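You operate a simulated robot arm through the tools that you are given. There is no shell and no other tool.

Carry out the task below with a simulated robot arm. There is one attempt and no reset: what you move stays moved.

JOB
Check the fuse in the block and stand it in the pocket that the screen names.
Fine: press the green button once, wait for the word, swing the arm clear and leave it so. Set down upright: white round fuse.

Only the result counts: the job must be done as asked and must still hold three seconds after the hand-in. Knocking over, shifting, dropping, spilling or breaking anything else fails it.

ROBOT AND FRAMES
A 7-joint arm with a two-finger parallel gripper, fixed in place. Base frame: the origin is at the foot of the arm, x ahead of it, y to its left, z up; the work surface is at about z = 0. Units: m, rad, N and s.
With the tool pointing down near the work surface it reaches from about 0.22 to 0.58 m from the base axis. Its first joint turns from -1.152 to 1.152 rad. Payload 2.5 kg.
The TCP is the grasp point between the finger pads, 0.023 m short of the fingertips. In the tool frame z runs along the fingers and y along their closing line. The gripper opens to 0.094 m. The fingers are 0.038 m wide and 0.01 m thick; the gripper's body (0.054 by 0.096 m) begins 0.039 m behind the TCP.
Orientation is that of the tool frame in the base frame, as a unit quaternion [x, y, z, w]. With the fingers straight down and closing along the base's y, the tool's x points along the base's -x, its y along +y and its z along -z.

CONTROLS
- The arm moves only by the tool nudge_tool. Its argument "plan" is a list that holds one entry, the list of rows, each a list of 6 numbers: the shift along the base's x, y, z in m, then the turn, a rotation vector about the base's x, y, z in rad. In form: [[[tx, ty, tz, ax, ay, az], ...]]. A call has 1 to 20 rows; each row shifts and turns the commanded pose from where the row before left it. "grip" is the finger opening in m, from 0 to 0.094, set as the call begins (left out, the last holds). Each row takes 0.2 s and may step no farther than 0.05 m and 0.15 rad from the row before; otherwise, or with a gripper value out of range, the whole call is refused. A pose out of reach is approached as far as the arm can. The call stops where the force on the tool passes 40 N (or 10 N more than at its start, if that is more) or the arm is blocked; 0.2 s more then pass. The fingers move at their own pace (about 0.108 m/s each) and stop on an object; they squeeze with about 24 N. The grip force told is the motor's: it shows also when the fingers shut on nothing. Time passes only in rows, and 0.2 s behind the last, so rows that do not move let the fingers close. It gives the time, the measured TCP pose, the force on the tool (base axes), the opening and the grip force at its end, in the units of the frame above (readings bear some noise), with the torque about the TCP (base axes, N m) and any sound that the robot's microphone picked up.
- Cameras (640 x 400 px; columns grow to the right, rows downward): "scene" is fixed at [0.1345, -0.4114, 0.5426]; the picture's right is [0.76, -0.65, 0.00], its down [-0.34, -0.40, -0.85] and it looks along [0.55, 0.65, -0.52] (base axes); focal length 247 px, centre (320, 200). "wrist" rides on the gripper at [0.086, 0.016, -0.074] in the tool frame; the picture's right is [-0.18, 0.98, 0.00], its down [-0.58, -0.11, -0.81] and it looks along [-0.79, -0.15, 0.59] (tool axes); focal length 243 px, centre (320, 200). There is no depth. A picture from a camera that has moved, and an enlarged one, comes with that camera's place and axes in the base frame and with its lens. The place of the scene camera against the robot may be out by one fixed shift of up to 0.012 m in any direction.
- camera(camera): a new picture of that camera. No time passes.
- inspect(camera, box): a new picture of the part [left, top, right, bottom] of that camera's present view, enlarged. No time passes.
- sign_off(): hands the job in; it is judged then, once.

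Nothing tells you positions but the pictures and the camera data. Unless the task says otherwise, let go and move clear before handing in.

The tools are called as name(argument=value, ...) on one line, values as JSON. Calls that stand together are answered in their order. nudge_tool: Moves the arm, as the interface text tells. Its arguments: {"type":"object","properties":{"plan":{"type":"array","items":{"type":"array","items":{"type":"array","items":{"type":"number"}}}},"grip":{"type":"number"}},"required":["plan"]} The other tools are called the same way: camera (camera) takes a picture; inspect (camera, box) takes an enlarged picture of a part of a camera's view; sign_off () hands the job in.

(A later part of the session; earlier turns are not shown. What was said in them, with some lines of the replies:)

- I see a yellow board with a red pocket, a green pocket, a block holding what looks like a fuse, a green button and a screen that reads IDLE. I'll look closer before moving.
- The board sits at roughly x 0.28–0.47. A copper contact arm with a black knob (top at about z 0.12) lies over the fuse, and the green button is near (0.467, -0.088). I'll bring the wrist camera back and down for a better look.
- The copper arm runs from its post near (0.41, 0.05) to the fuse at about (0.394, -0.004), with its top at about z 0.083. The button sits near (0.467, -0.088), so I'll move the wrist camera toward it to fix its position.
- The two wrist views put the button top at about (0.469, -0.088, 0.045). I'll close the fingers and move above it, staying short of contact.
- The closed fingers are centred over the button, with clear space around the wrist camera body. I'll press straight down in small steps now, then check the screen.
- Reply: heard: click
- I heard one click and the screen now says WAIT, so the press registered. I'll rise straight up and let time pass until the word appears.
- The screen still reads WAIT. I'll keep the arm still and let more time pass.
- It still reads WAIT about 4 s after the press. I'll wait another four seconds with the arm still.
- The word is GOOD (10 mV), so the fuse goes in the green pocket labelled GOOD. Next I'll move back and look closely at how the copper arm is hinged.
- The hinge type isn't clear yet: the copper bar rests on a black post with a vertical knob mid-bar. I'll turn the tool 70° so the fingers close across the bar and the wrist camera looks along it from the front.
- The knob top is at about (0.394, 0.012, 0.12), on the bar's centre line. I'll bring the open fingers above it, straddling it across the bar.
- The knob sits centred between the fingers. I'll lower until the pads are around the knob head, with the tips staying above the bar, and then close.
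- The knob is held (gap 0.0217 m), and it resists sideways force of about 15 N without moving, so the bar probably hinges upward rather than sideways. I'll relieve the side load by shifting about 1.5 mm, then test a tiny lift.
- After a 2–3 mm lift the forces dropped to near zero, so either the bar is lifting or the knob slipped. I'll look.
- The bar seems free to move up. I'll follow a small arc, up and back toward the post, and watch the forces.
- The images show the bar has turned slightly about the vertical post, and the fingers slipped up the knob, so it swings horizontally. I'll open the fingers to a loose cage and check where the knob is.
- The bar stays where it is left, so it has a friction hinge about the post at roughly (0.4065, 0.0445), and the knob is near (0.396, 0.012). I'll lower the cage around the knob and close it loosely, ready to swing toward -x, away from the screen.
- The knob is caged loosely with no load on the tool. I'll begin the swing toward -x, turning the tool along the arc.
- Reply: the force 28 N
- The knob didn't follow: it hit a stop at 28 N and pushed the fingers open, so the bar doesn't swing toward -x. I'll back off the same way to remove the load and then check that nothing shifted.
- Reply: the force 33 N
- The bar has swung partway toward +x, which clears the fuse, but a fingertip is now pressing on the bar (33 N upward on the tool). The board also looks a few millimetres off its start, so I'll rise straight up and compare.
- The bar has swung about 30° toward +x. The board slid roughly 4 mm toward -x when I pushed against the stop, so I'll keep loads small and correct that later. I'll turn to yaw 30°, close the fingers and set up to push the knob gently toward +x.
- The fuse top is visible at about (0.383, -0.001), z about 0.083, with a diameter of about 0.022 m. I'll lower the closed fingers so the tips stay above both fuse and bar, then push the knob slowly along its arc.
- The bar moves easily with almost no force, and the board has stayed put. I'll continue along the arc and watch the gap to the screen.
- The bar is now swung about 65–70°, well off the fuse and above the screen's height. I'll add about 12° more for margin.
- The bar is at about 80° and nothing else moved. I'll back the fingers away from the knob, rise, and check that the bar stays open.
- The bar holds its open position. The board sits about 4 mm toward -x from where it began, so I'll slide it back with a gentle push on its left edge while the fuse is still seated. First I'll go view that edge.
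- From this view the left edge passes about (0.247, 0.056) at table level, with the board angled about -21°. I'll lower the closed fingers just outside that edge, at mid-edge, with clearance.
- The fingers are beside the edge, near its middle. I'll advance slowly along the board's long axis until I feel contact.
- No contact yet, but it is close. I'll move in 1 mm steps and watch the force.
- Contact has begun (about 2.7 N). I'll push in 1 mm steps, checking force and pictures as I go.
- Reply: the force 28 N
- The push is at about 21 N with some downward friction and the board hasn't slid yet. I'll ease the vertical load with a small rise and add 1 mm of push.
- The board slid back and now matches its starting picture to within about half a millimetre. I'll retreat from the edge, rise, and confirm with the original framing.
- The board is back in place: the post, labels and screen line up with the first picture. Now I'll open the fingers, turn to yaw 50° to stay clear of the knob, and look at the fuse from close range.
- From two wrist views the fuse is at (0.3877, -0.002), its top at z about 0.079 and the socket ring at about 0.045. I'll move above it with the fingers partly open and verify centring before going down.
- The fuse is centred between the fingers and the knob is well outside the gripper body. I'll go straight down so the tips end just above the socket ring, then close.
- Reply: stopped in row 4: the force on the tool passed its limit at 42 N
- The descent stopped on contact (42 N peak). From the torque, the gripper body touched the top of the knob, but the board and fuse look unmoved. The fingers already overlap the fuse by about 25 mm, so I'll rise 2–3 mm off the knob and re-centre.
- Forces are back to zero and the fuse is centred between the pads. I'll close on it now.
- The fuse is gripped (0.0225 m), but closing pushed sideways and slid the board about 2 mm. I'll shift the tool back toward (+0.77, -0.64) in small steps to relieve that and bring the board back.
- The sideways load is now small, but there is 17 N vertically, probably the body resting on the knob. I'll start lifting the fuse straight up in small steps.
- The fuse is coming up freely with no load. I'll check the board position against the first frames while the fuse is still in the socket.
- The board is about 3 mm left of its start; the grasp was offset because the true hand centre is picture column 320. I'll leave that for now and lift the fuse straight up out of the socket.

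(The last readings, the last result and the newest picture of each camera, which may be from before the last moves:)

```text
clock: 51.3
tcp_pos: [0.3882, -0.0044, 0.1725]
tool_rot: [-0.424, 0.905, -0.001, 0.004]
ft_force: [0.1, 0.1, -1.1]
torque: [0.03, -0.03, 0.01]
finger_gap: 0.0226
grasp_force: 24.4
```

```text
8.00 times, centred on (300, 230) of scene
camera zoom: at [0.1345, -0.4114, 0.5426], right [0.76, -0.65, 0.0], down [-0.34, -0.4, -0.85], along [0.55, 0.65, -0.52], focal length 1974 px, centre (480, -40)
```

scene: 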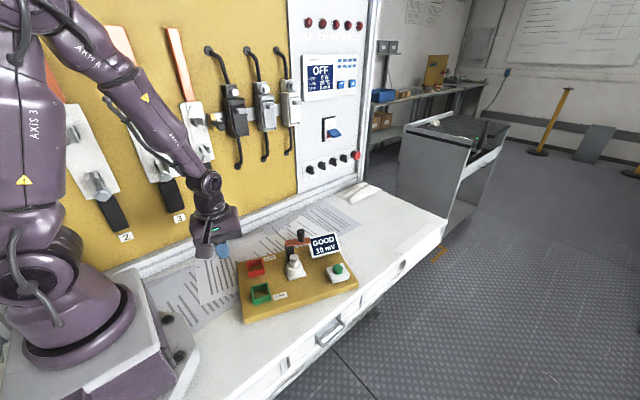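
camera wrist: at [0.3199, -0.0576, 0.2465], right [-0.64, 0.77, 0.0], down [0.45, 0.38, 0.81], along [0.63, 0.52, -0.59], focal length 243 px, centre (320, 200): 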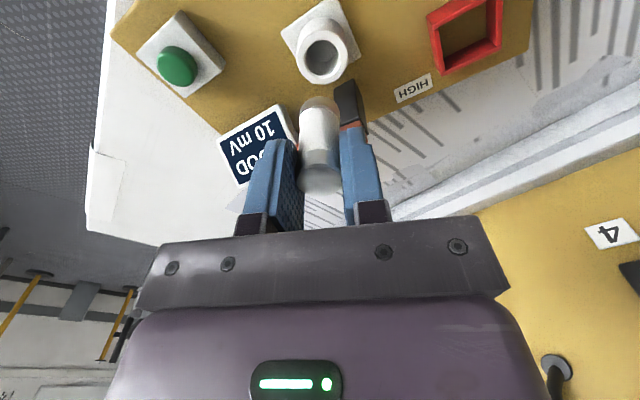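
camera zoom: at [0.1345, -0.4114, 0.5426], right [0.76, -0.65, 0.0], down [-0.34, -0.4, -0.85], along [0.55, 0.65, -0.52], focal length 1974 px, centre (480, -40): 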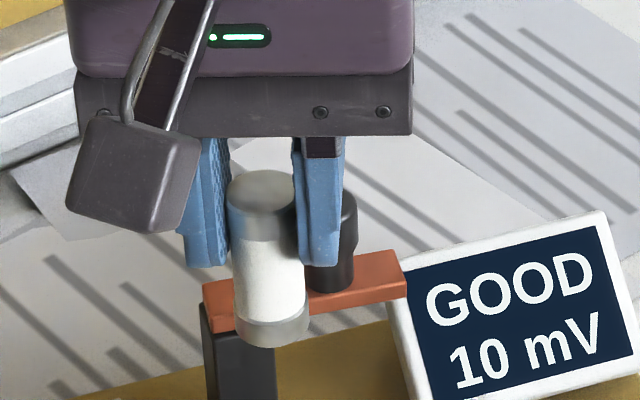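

The fuse is upright and centred in the grip, about 54 mm long with its top level with the TCP. I'll carry it toward the green pocket, staying high, and take a view there.

nudge_tool(plan=[[[-0.034, -0.001, 0, 0, 0, 0], [-0.034, -0.001, 0, 0, 0, 0], [-0.034, -0.001, 0, 0, 0, 0], [0, 0, 0, 0, 0, 0], [0, 0, 0, 0, 0, 0]]])

camera(camera="wrist")

inspect(camera="wrist", box=[240, 0, 400, 110])

inspect(camera="scene", box=[220, 220, 380, 330])

```text
clock: 52.5
tcp_pos: [0.2868, -0.0058, 0.1741]
tool_rot: [-0.424, 0.905, -0.001, 0.004]
ft_force: [-0.1, 0.2, -1.1]
torque: [0.0, 0.0, 0.0]
finger_gap: 0.0225
grasp_force: 24.1
```

```text
taken
camera wrist: at [0.2177, -0.0605, 0.2468], right [-0.64, 0.77, 0.0], down [0.45, 0.38, 0.81], along [0.63, 0.52, -0.59], focal length 243 px, centre (320, 200)
```

wrist: 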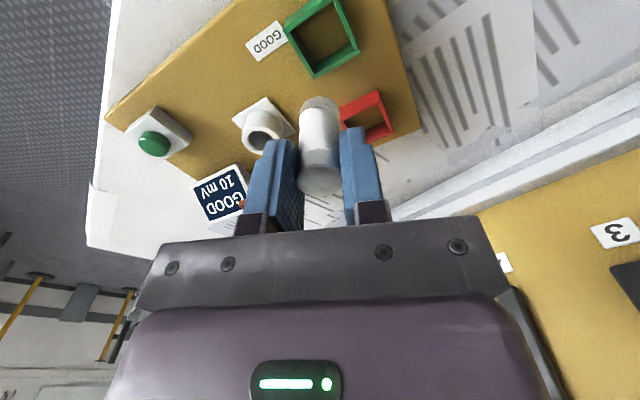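

```text
3.64 times, centred on (320, 55) of wrist
camera zoom: at [0.2177, -0.0605, 0.2468], right [-0.64, 0.77, 0.0], down [0.45, 0.38, 0.81], along [0.63, 0.52, -0.59], focal length 882 px, centre (320, 727)
```

zoom: 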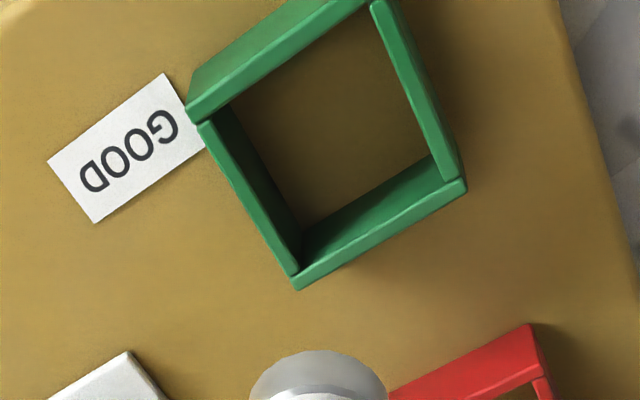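

```text
3.64 times, centred on (300, 275) of scene
camera zoom: at [0.1345, -0.4114, 0.5426], right [0.76, -0.65, 0.0], down [-0.34, -0.4, -0.85], along [0.55, 0.65, -0.52], focal length 897 px, centre (393, -73)
```

zoom: 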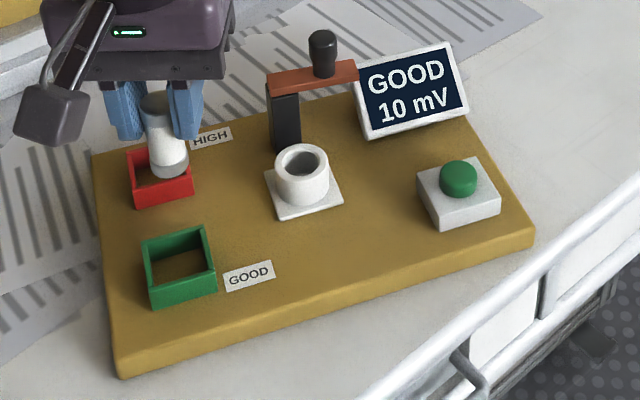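

The green pocket's centre is about (-0.010, -0.0045) from the hand, with outer size about 41 mm and its rim at about z 0.042. I'll shift over it and check alignment before lowering.

nudge_tool(plan=[[[-0.0049, -0.0023, -0.01, 0, 0, 0], [-0.0048, -0.0022, -0.01, 0, 0, 0], [0, 0, -0.01, 0, 0, 0], [0, 0, 0, 0, 0, 0]]])

camera(camera="wrist")

inspect(camera="wrist", box=[240, 0, 400, 110])

inspect(camera="scene", box=[220, 220, 320, 320])

```text
clock: 53.5
tcp_pos: [0.2774, -0.0114, 0.1429]
tool_rot: [-0.424, 0.906, -0.002, 0.004]
ft_force: [-0.3, 0.2, -1.2]
torque: [0.0, 0.01, 0.0]
finger_gap: 0.0227
grasp_force: 24.0
```

```text
taken
camera wrist: at [0.2077, -0.0649, 0.2168], right [-0.64, 0.77, 0.0], down [0.45, 0.38, 0.81], along [0.63, 0.52, -0.59], focal length 243 px, centre (320, 200)
```

wrist: 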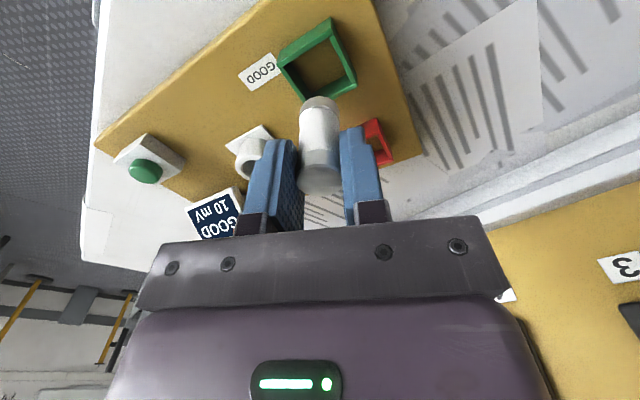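

```text
3.64 times, centred on (320, 55) of wrist
camera zoom: at [0.2077, -0.0649, 0.2168], right [-0.64, 0.77, 0.0], down [0.45, 0.38, 0.81], along [0.63, 0.52, -0.59], focal length 882 px, centre (320, 727)
```

zoom: 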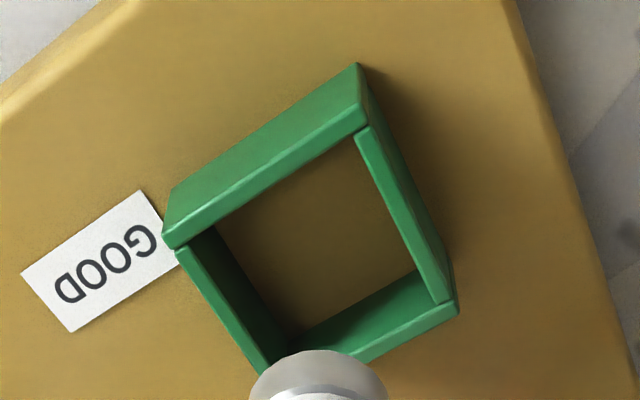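

```text
4.00 times, centred on (270, 270) of scene
camera zoom: at [0.1345, -0.4114, 0.5426], right [0.76, -0.65, 0.0], down [-0.34, -0.4, -0.85], along [0.55, 0.65, -0.52], focal length 987 px, centre (520, -80)
```

zoom: 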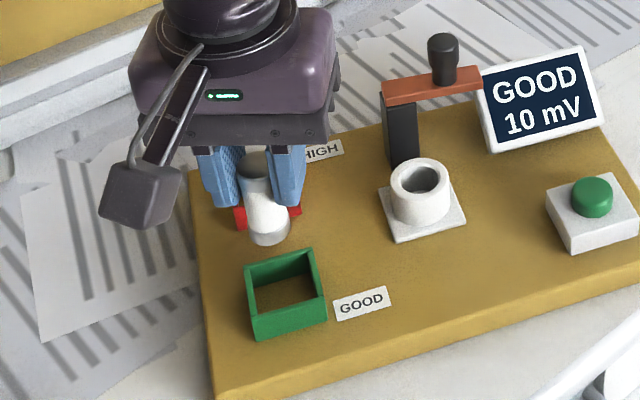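

The wrist view says the hand is centred over the pocket to about 1 mm. I'll cross-check with an enlarged scene view before lowering.

inspect(camera="scene", box=[240, 235, 290, 285])

inspect(camera="scene", box=[240, 275, 290, 320])

inspect(camera="wrist", box=[270, 0, 370, 110])

```text
8.00 times, centred on (265, 260) of scene
camera zoom: at [0.1345, -0.4114, 0.5426], right [0.76, -0.65, 0.0], down [-0.34, -0.4, -0.85], along [0.55, 0.65, -0.52], focal length 1974 px, centre (760, -280)
```

zoom: 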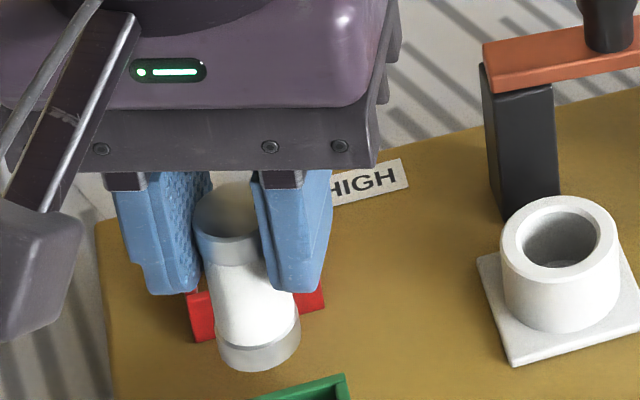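

```text
8.89 times, centred on (265, 298) of scene
camera zoom: at [0.1345, -0.4114, 0.5426], right [0.76, -0.65, 0.0], down [-0.34, -0.4, -0.85], along [0.55, 0.65, -0.52], focal length 2193 px, centre (809, -667)
```

zoom: 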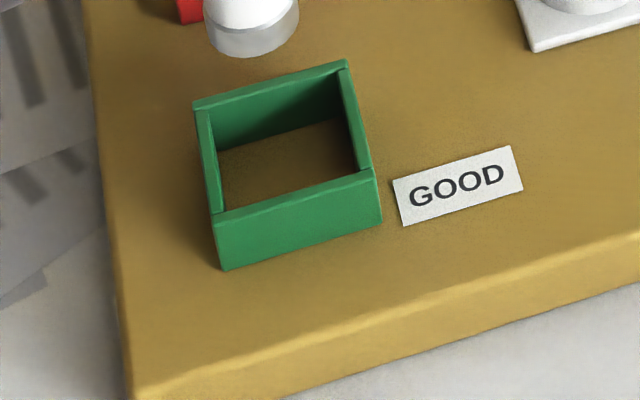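

```text
3.64 times, centred on (320, 55) of wrist
camera zoom: at [0.2077, -0.0649, 0.2168], right [-0.64, 0.77, 0.0], down [0.45, 0.38, 0.81], along [0.63, 0.52, -0.59], focal length 882 px, centre (320, 727)
```

zoom: 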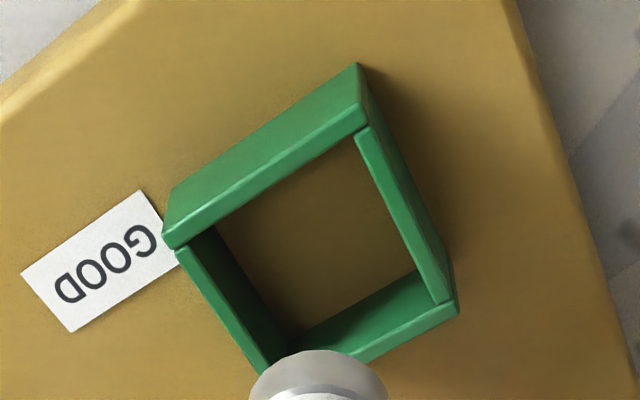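

The scene view suggests a shift of about 2 mm toward +x; the pocket has about 5 mm of room each way, so I'll apply that. I'll lower until the fuse bottom is just inside the rim and check.

nudge_tool(plan=[[[0.002, 0.0003, -0.01, 0, 0, 0], [0, 0, -0.02, 0, 0, 0], [0, 0, -0.012, 0, 0, 0], [0, 0, 0, 0, 0, 0]]])

inspect(camera="scene", box=[240, 260, 290, 310])

inspect(camera="wrist", box=[250, 20, 410, 220])

```text
clock: 54.5
tcp_pos: [0.279, -0.0112, 0.1009]
tool_rot: [-0.423, 0.906, -0.001, 0.003]
ft_force: [0.1, -0.3, -0.6]
torque: [-0.01, 0.0, -0.03]
finger_gap: 0.0224
grasp_force: 23.4
```

```text
8.00 times, centred on (265, 285) of scene
camera zoom: at [0.1345, -0.4114, 0.5426], right [0.76, -0.65, 0.0], down [-0.34, -0.4, -0.85], along [0.55, 0.65, -0.52], focal length 1974 px, centre (760, -480)
```

zoom: 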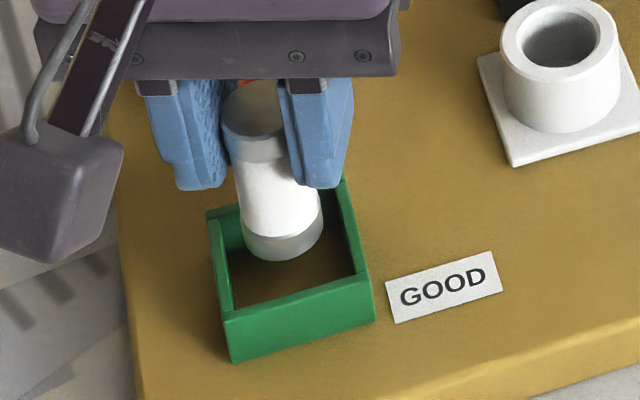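

```text
2.00 times, centred on (330, 120) of wrist
camera zoom: at [0.2097, -0.0646, 0.1754], right [-0.64, 0.77, 0.0], down [0.45, 0.38, 0.81], along [0.63, 0.51, -0.59], focal length 485 px, centre (300, 360)
```

zoom: 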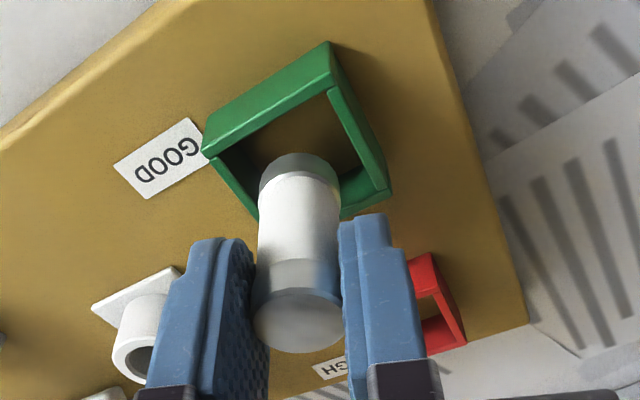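

The fuse bottom is right at the rim and centred in the pocket in both views. I'll lower it in, then approach the floor in small steps until I feel contact.

nudge_tool(plan=[[[0, 0, -0.01, 0, 0, 0], [0, 0, -0.008, 0, 0, 0], [0, 0, -0.004, 0, 0, 0], [0, 0, 0, 0, 0, 0]]])

inspect(camera="scene", box=[240, 260, 290, 310])

```text
clock: 55.5
tcp_pos: [0.28, -0.01, 0.0799]
tool_rot: [-0.425, 0.905, -0.002, 0.003]
ft_force: [-0.8, 0.7, -0.6]
torque: [0.0, 0.0, 0.01]
finger_gap: 0.0226
grasp_force: 23.6
```

```text
8.00 times, centred on (265, 285) of scene
camera zoom: at [0.1345, -0.4114, 0.5426], right [0.76, -0.65, 0.0], down [-0.34, -0.4, -0.85], along [0.55, 0.65, -0.52], focal length 1974 px, centre (760, -480)
```

zoom: 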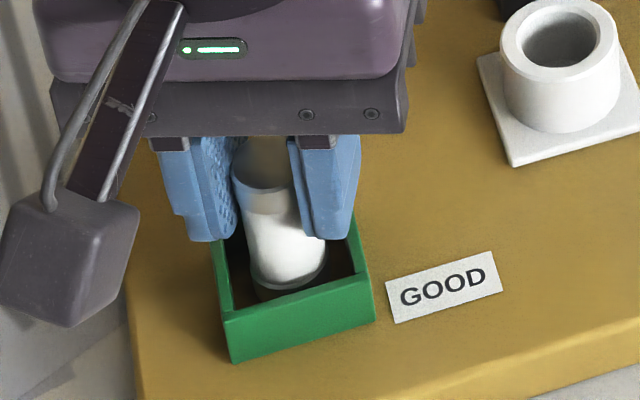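

The fuse is inside the pocket walls with no contact so far. I'll continue down in 1 mm steps.

nudge_tool(plan=[[[0, 0, -0.001, 0, 0, 0], [0, 0, -0.001, 0, 0, 0], [0, 0, -0.001, 0, 0, 0], [0, 0, 0, 0, 0, 0]]])

```text
clock: 56.5
tcp_pos: [0.2793, -0.0101, 0.0757]
tool_rot: [-0.425, 0.905, -0.001, 0.004]
ft_force: [-0.4, 1.4, -0.5]
torque: [0.0, -0.01, -0.01]
finger_gap: 0.0227
grasp_force: 23.9
```

nudge_tool(plan=[[[0, 0, -0.001, 0, 0, 0], [0, 0, -0.001, 0, 0, 0], [0, 0, 0, 0, 0, 0]]])

inspect(camera="scene", box=[240, 260, 290, 310])

```text
clock: 57.3
tcp_pos: [0.2804, -0.0097, 0.0741]
tool_rot: [-0.424, 0.905, -0.001, 0.004]
ft_force: [-0.4, 1.1, 17.7]
torque: [0.1, 0.03, -0.01]
finger_gap: 0.0225
grasp_force: 24.8
```

```text
8.00 times, centred on (265, 285) of scene
camera zoom: at [0.1344, -0.4114, 0.5427], right [0.76, -0.65, 0.0], down [-0.34, -0.4, -0.85], along [0.55, 0.65, -0.52], focal length 1974 px, centre (760, -480)
```

zoom: 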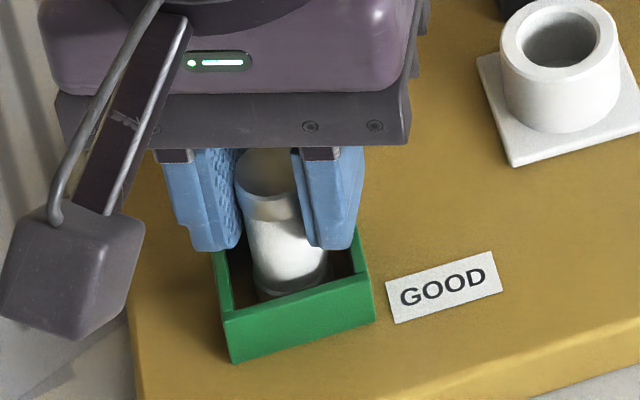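

The fuse has reached the pocket floor (about 18 N). I'll ease up 1 mm to take off most of that load, then open the fingers.

nudge_tool(plan=[[[0, 0, 0.001, 0, 0, 0], [0, 0, 0, 0, 0, 0]]])

nudge_tool(plan=[[[0, 0, 0, 0, 0, 0], [0, 0, 0, 0, 0, 0], [0, 0, 0, 0, 0, 0]]], grip=0.05)

inspect(camera="scene", box=[240, 260, 290, 310])

inspect(camera="wrist", box=[250, 20, 410, 220])

```text
clock: 57.9
tcp_pos: [0.2792, -0.0114, 0.0745]
tool_rot: [-0.424, 0.906, 0.0, 0.004]
ft_force: [0.2, 0.1, -0.1]
torque: [-0.01, -0.01, -0.02]
finger_gap: 0.0228
grasp_force: 24.3
```

```text
clock: 58.7
tcp_pos: [0.2782, -0.0109, 0.0741]
tool_rot: [-0.424, 0.906, -0.001, 0.004]
ft_force: [-0.2, -0.2, -0.8]
torque: [0.02, 0.02, 0.0]
finger_gap: 0.0503
grasp_force: 0.1
```

```text
8.00 times, centred on (265, 285) of scene
camera zoom: at [0.1345, -0.4114, 0.5426], right [0.76, -0.65, 0.0], down [-0.34, -0.4, -0.85], along [0.55, 0.65, -0.52], focal length 1974 px, centre (760, -480)
```

zoom: 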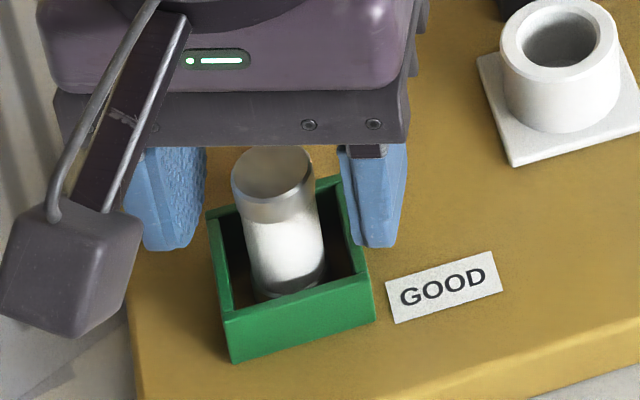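

```text
2.00 times, centred on (330, 120) of wrist
camera zoom: at [0.21, -0.0644, 0.1487], right [-0.64, 0.77, 0.0], down [0.45, 0.38, 0.81], along [0.63, 0.52, -0.59], focal length 485 px, centre (300, 360)
```

zoom: 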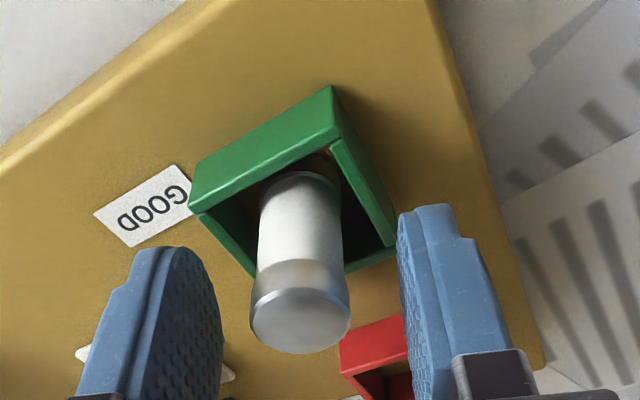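

The fuse stands upright in the green pocket and the fingers are clear of it. I'll rise straight up and recheck everything.

nudge_tool(plan=[[[0, 0, 0.015, 0, 0, 0], [0, 0, 0.025, 0, 0, 0], [0, 0, 0.035, 0, 0, 0], [0, 0, 0.04, 0, 0, 0], [0, 0, 0, 0, 0, 0]]])

inspect(camera="scene", box=[220, 220, 380, 330])

inspect(camera="scene", box=[265, 225, 325, 285])

camera(camera="wrist")

```text
clock: 59.9
tcp_pos: [0.2806, -0.0106, 0.1909]
tool_rot: [-0.425, 0.905, 0.0, 0.003]
ft_force: [0.2, -0.5, 0.5]
torque: [-0.01, 0.0, -0.01]
finger_gap: 0.0501
grasp_force: 0.1
```

```text
3.64 times, centred on (300, 275) of scene
camera zoom: at [0.1345, -0.4114, 0.5426], right [0.76, -0.65, 0.0], down [-0.34, -0.4, -0.85], along [0.55, 0.65, -0.52], focal length 897 px, centre (393, -73)
```

zoom: 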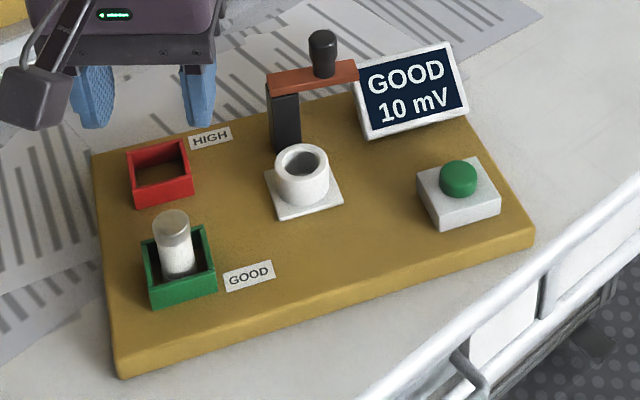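

```text
6.67 times, centred on (295, 255) of scene
camera zoom: at [0.1345, -0.4114, 0.5426], right [0.76, -0.65, 0.0], down [-0.34, -0.4, -0.85], along [0.55, 0.65, -0.52], focal length 1645 px, centre (487, -167)
```

zoom: 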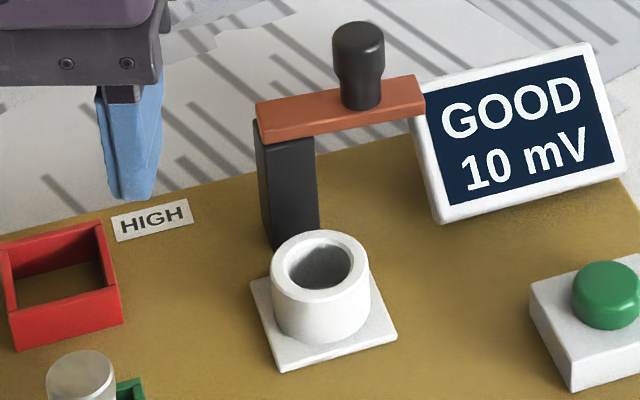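

```text
taken
camera wrist: at [0.2108, -0.0643, 0.2642], right [-0.64, 0.77, 0.0], down [0.45, 0.38, 0.81], along [0.63, 0.52, -0.59], focal length 243 px, centre (320, 200)
```

wrist: 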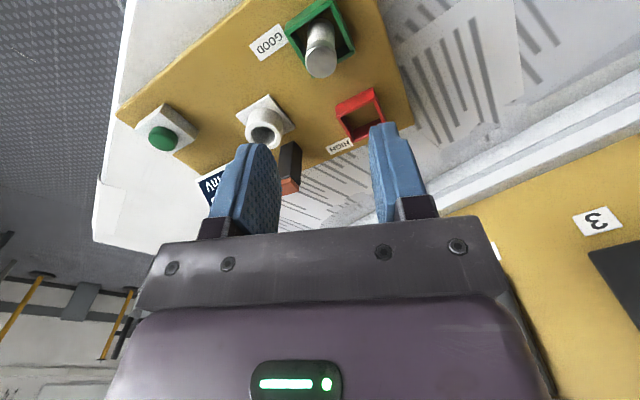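

The fuse stands in the GOOD pocket and the bar remains open. The board is still about 3.5 mm off its start from the grasp, so I'll repeat the gentle left-edge push; the pocket walls keep the fuse upright. First I'll move beside the edge with closed fingers.

nudge_tool(plan=[[[-0.017, 0.0243, 0, 0, 0, 0.1163], [-0.017, 0.0243, 0, 0, 0, 0.1163], [-0.017, 0.0243, 0, 0, 0, 0.1163], [0, 0, 0, 0, 0, 0]]], grip=0.0)

nudge_tool(plan=[[[0, 0, -0.04, 0, 0, 0], [0, 0, -0.04, 0, 0, 0], [0, 0, -0.04, 0, 0, 0], [0, 0, -0.034, 0, 0, 0], [0, 0, 0, 0, 0, 0]]])

camera(camera="wrist")

inspect(camera="scene", box=[190, 220, 350, 330])

```text
clock: 60.9
tcp_pos: [0.2285, 0.064, 0.1912]
tool_rot: [-0.576, 0.818, 0.0, 0.003]
ft_force: [-0.6, -0.5, 0.5]
torque: [-0.01, 0.02, 0.05]
finger_gap: 0.0
grasp_force: 24.2
```

```text
clock: 62.1
tcp_pos: [0.2289, 0.0626, 0.0368]
tool_rot: [-0.575, 0.818, -0.001, 0.004]
ft_force: [0.4, -0.6, 0.0]
torque: [0.01, 0.0, -0.01]
finger_gap: 0.0
grasp_force: 23.6
```

```text
taken
camera wrist: at [0.1828, -0.0113, 0.1103], right [-0.86, 0.51, 0.0], down [0.29, 0.51, 0.81], along [0.41, 0.7, -0.59], focal length 243 px, centre (320, 200)
```

wrist: 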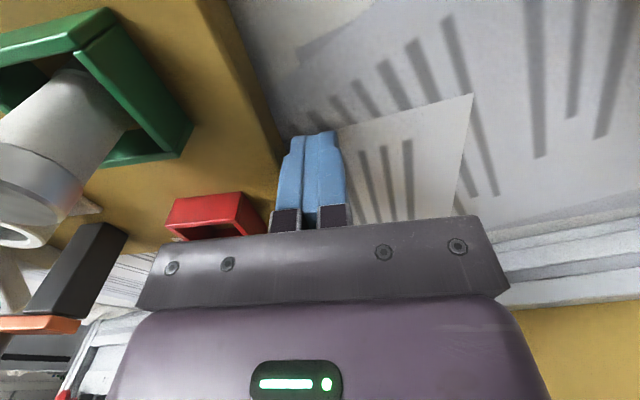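

```text
3.64 times, centred on (270, 275) of scene
camera zoom: at [0.1345, -0.4114, 0.5426], right [0.76, -0.65, 0.0], down [-0.34, -0.4, -0.85], along [0.55, 0.65, -0.52], focal length 897 px, centre (502, -73)
```

zoom: 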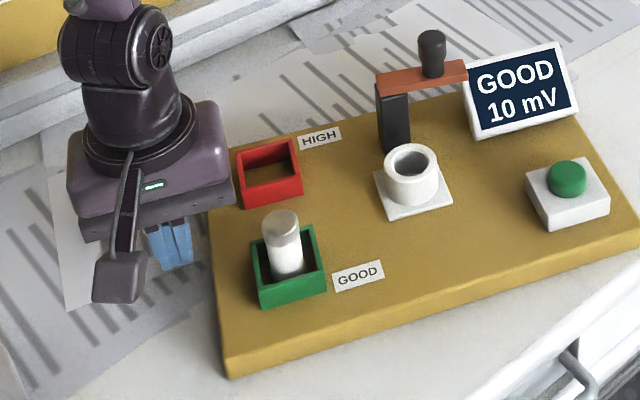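

I'm beside the edge again. I'll approach to just short of contact, then step slowly.

nudge_tool(plan=[[[0.0028, -0.0011, 0, 0, 0, 0], [0.0028, -0.0011, 0, 0, 0, 0], [0.0028, -0.0011, 0, 0, 0, 0], [0.0009, -0.00035, 0, 0, 0, 0], [0.0009, -0.00035, 0, 0, 0, 0], [0, 0, 0, 0, 0, 0]]])

nudge_tool(plan=[[[0.0009, -0.00035, 0, 0, 0, 0], [0, 0, 0, 0, 0, 0]]])

```text
clock: 63.5
tcp_pos: [0.2383, 0.0579, 0.0348]
tool_rot: [-0.575, 0.818, -0.001, 0.004]
ft_force: [0.2, -0.4, 0.3]
torque: [0.01, 0.02, 0.01]
finger_gap: 0.0001
grasp_force: 24.0
```

```text
clock: 64.1
tcp_pos: [0.2396, 0.059, 0.0356]
tool_rot: [-0.575, 0.818, 0.0, 0.004]
ft_force: [0.1, -0.2, 1.1]
torque: [0.02, 0.0, 0.02]
finger_gap: 0.0
grasp_force: 24.0
```

nudge_tool(plan=[[[0.0009, -0.00035, 0, 0, 0, 0], [0, 0, 0, 0, 0, 0]]])

nudge_tool(plan=[[[0.0008, -0.0005, 0.0003, 0, 0, 0], [0, 0, 0, 0, 0, 0]]])

```text
clock: 64.7
tcp_pos: [0.2401, 0.0585, 0.0357]
tool_rot: [-0.575, 0.818, -0.001, 0.003]
ft_force: [-0.4, 0.1, 0.4]
torque: [0.0, 0.04, -0.01]
finger_gap: 0.0
grasp_force: 24.0
```

```text
clock: 65.3
tcp_pos: [0.2412, 0.0567, 0.036]
tool_rot: [-0.577, 0.817, 0.0, 0.003]
ft_force: [-4.1, 3.5, -1.9]
torque: [0.13, 0.1, -0.09]
finger_gap: 0.0004
grasp_force: 24.1
```

Contact is made (about 5 N). I'll push on in sub-millimetre steps, with a slight upward bias to avoid pressing down on the board.

nudge_tool(plan=[[[0.0005, -0.0003, 0, 0, 0, 0], [0.0005, -0.0003, 0.0002, 0, 0, 0], [0, 0, 0, 0, 0, 0]]])

inspect(camera="scene", box=[265, 225, 325, 285])

```text
clock: 66.1
tcp_pos: [0.2412, 0.0557, 0.0363]
tool_rot: [-0.575, 0.818, 0.001, 0.002]
ft_force: [-14.2, 7.1, 7.1]
torque: [0.09, 0.27, -0.06]
finger_gap: 0.0001
grasp_force: 23.8
```

```text
6.67 times, centred on (295, 255) of scene
camera zoom: at [0.1345, -0.4114, 0.5426], right [0.76, -0.65, 0.0], down [-0.34, -0.4, -0.85], along [0.55, 0.65, -0.52], focal length 1645 px, centre (487, -167)
```

zoom: 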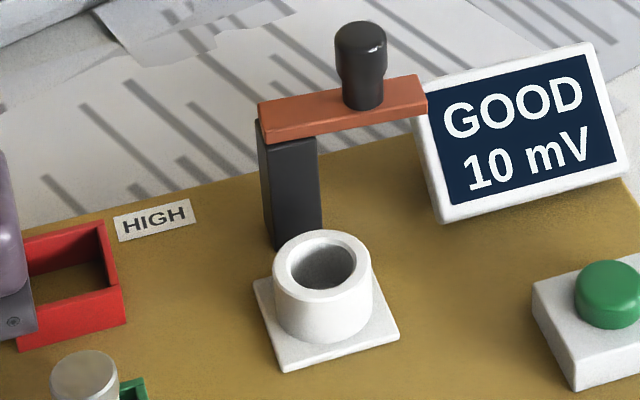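

The board is sliding gradually and is now a bit over 2 mm from its start. I'll continue in small steps.

nudge_tool(plan=[[[0.0005, -0.0003, 0.0003, 0, 0, 0], [0.0005, -0.0003, 0.0002, 0, 0, 0], [0, 0, 0, 0, 0, 0]]])

inspect(camera="scene", box=[265, 225, 325, 285])

```text
clock: 66.9
tcp_pos: [0.2434, 0.0561, 0.0373]
tool_rot: [-0.575, 0.818, 0.0, 0.003]
ft_force: [-8.3, 1.8, -9.1]
torque: [0.07, 0.23, -0.01]
finger_gap: 0.0001
grasp_force: 23.9
```

```text
6.67 times, centred on (295, 255) of scene
camera zoom: at [0.1345, -0.4114, 0.5426], right [0.76, -0.65, 0.0], down [-0.34, -0.4, -0.85], along [0.55, 0.65, -0.52], focal length 1645 px, centre (487, -167)
```

zoom: 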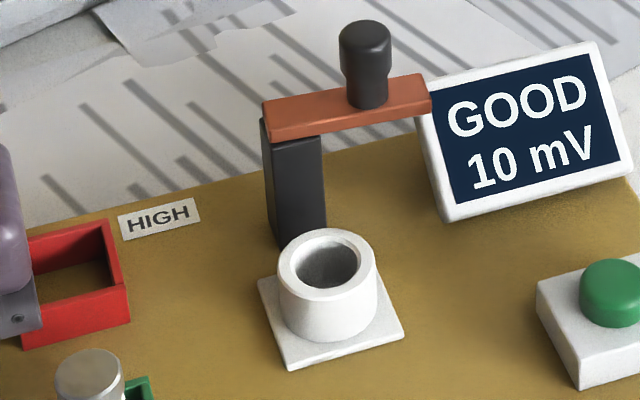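

The board is now within about 1–2 mm of where it started, which is good enough. I'll retreat from the edge, rise, and do a final check.

nudge_tool(plan=[[[-0.0047, 0.0018, 0, 0, 0, 0], [-0.0047, 0.0018, 0, 0, 0, 0], [0, 0, 0.03, 0, 0, 0], [0, 0, 0.045, 0, 0, 0], [0, 0, 0.045, 0, 0, 0], [0, 0, 0.04, 0, 0, 0], [0, 0.01, 0.03, 0, 0, 0], [0, 0, 0, 0, 0, 0]]])

inspect(camera="scene", box=[220, 220, 380, 330])

inspect(camera="scene", box=[240, 260, 290, 310])

camera(camera="wrist")

camera(camera="scene")

```text
clock: 68.7
tcp_pos: [0.234, 0.0701, 0.2255]
tool_rot: [-0.574, 0.819, 0.0, 0.003]
ft_force: [0.6, 0.3, -0.2]
torque: [-0.06, -0.04, 0.0]
finger_gap: 0.0001
grasp_force: 24.1
```

```text
3.64 times, centred on (300, 275) of scene
camera zoom: at [0.1345, -0.4114, 0.5426], right [0.76, -0.65, 0.0], down [-0.34, -0.4, -0.85], along [0.55, 0.65, -0.52], focal length 897 px, centre (393, -73)
```

zoom: 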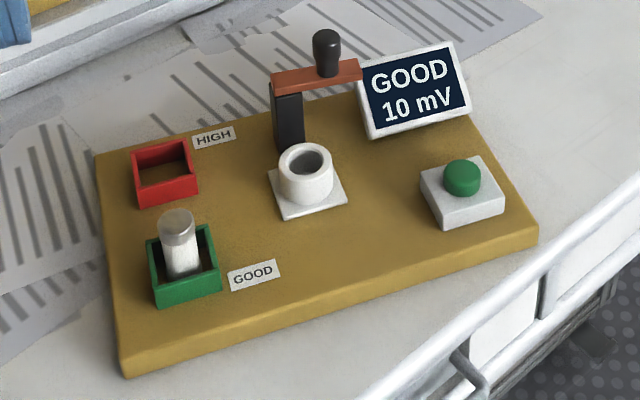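

```text
8.00 times, centred on (265, 285) of scene
camera zoom: at [0.1345, -0.4114, 0.5426], right [0.76, -0.65, 0.0], down [-0.34, -0.4, -0.85], along [0.55, 0.65, -0.52], focal length 1974 px, centre (760, -480)
```

zoom: 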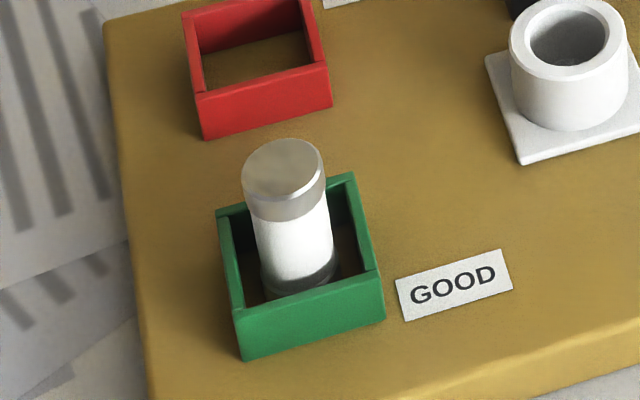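

```text
taken
camera wrist: at [0.1881, -0.0041, 0.2999], right [-0.86, 0.51, 0.0], down [0.29, 0.51, 0.81], along [0.41, 0.7, -0.59], focal length 243 px, centre (320, 200)
```

wrist: 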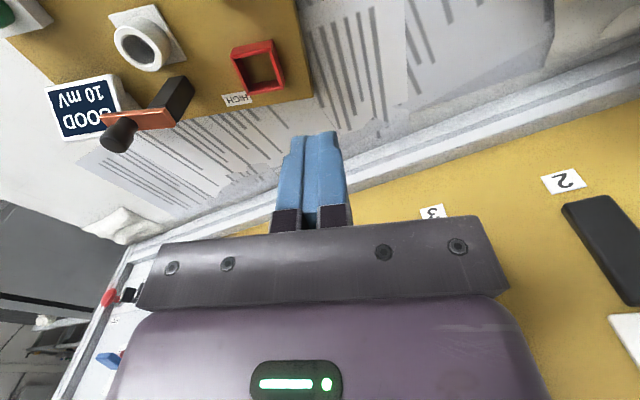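

```text
taken
```

scene: 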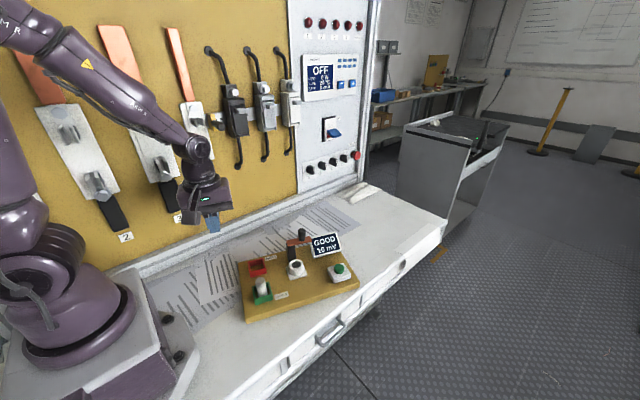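

The screen reads GOOD, the white fuse stands upright in the green GOOD pocket, the copper bar is left swung clear, and the board matches its starting picture to within 1–2 mm. The gripper is empty and clear, so I'm handing in.

sign_off()

```text
The job is handed in.
```

The fuse tested GOOD (10 mV) and now stands upright in the green GOOD pocket. I pressed the green button once and waited for the word. The copper arm is swung about 80° off the block and left there.

- **Board moved:** I first pushed the copper arm the wrong way, which slid the whole board about 4 mm. Gripping the fuse later moved it about 3 mm again. Both times I pushed it back from its left edge. In the final pictures it sits within about 1–2 mm of where it started.
- **Hard contacts:** The gripper pressed down on the copper arm with about 33 N. Later it hit the arm's knob at 42 N, while lowering to the fuse. I saw no damage in the pictures.

The gripper is empty and clear of the board, and the job is handed in.
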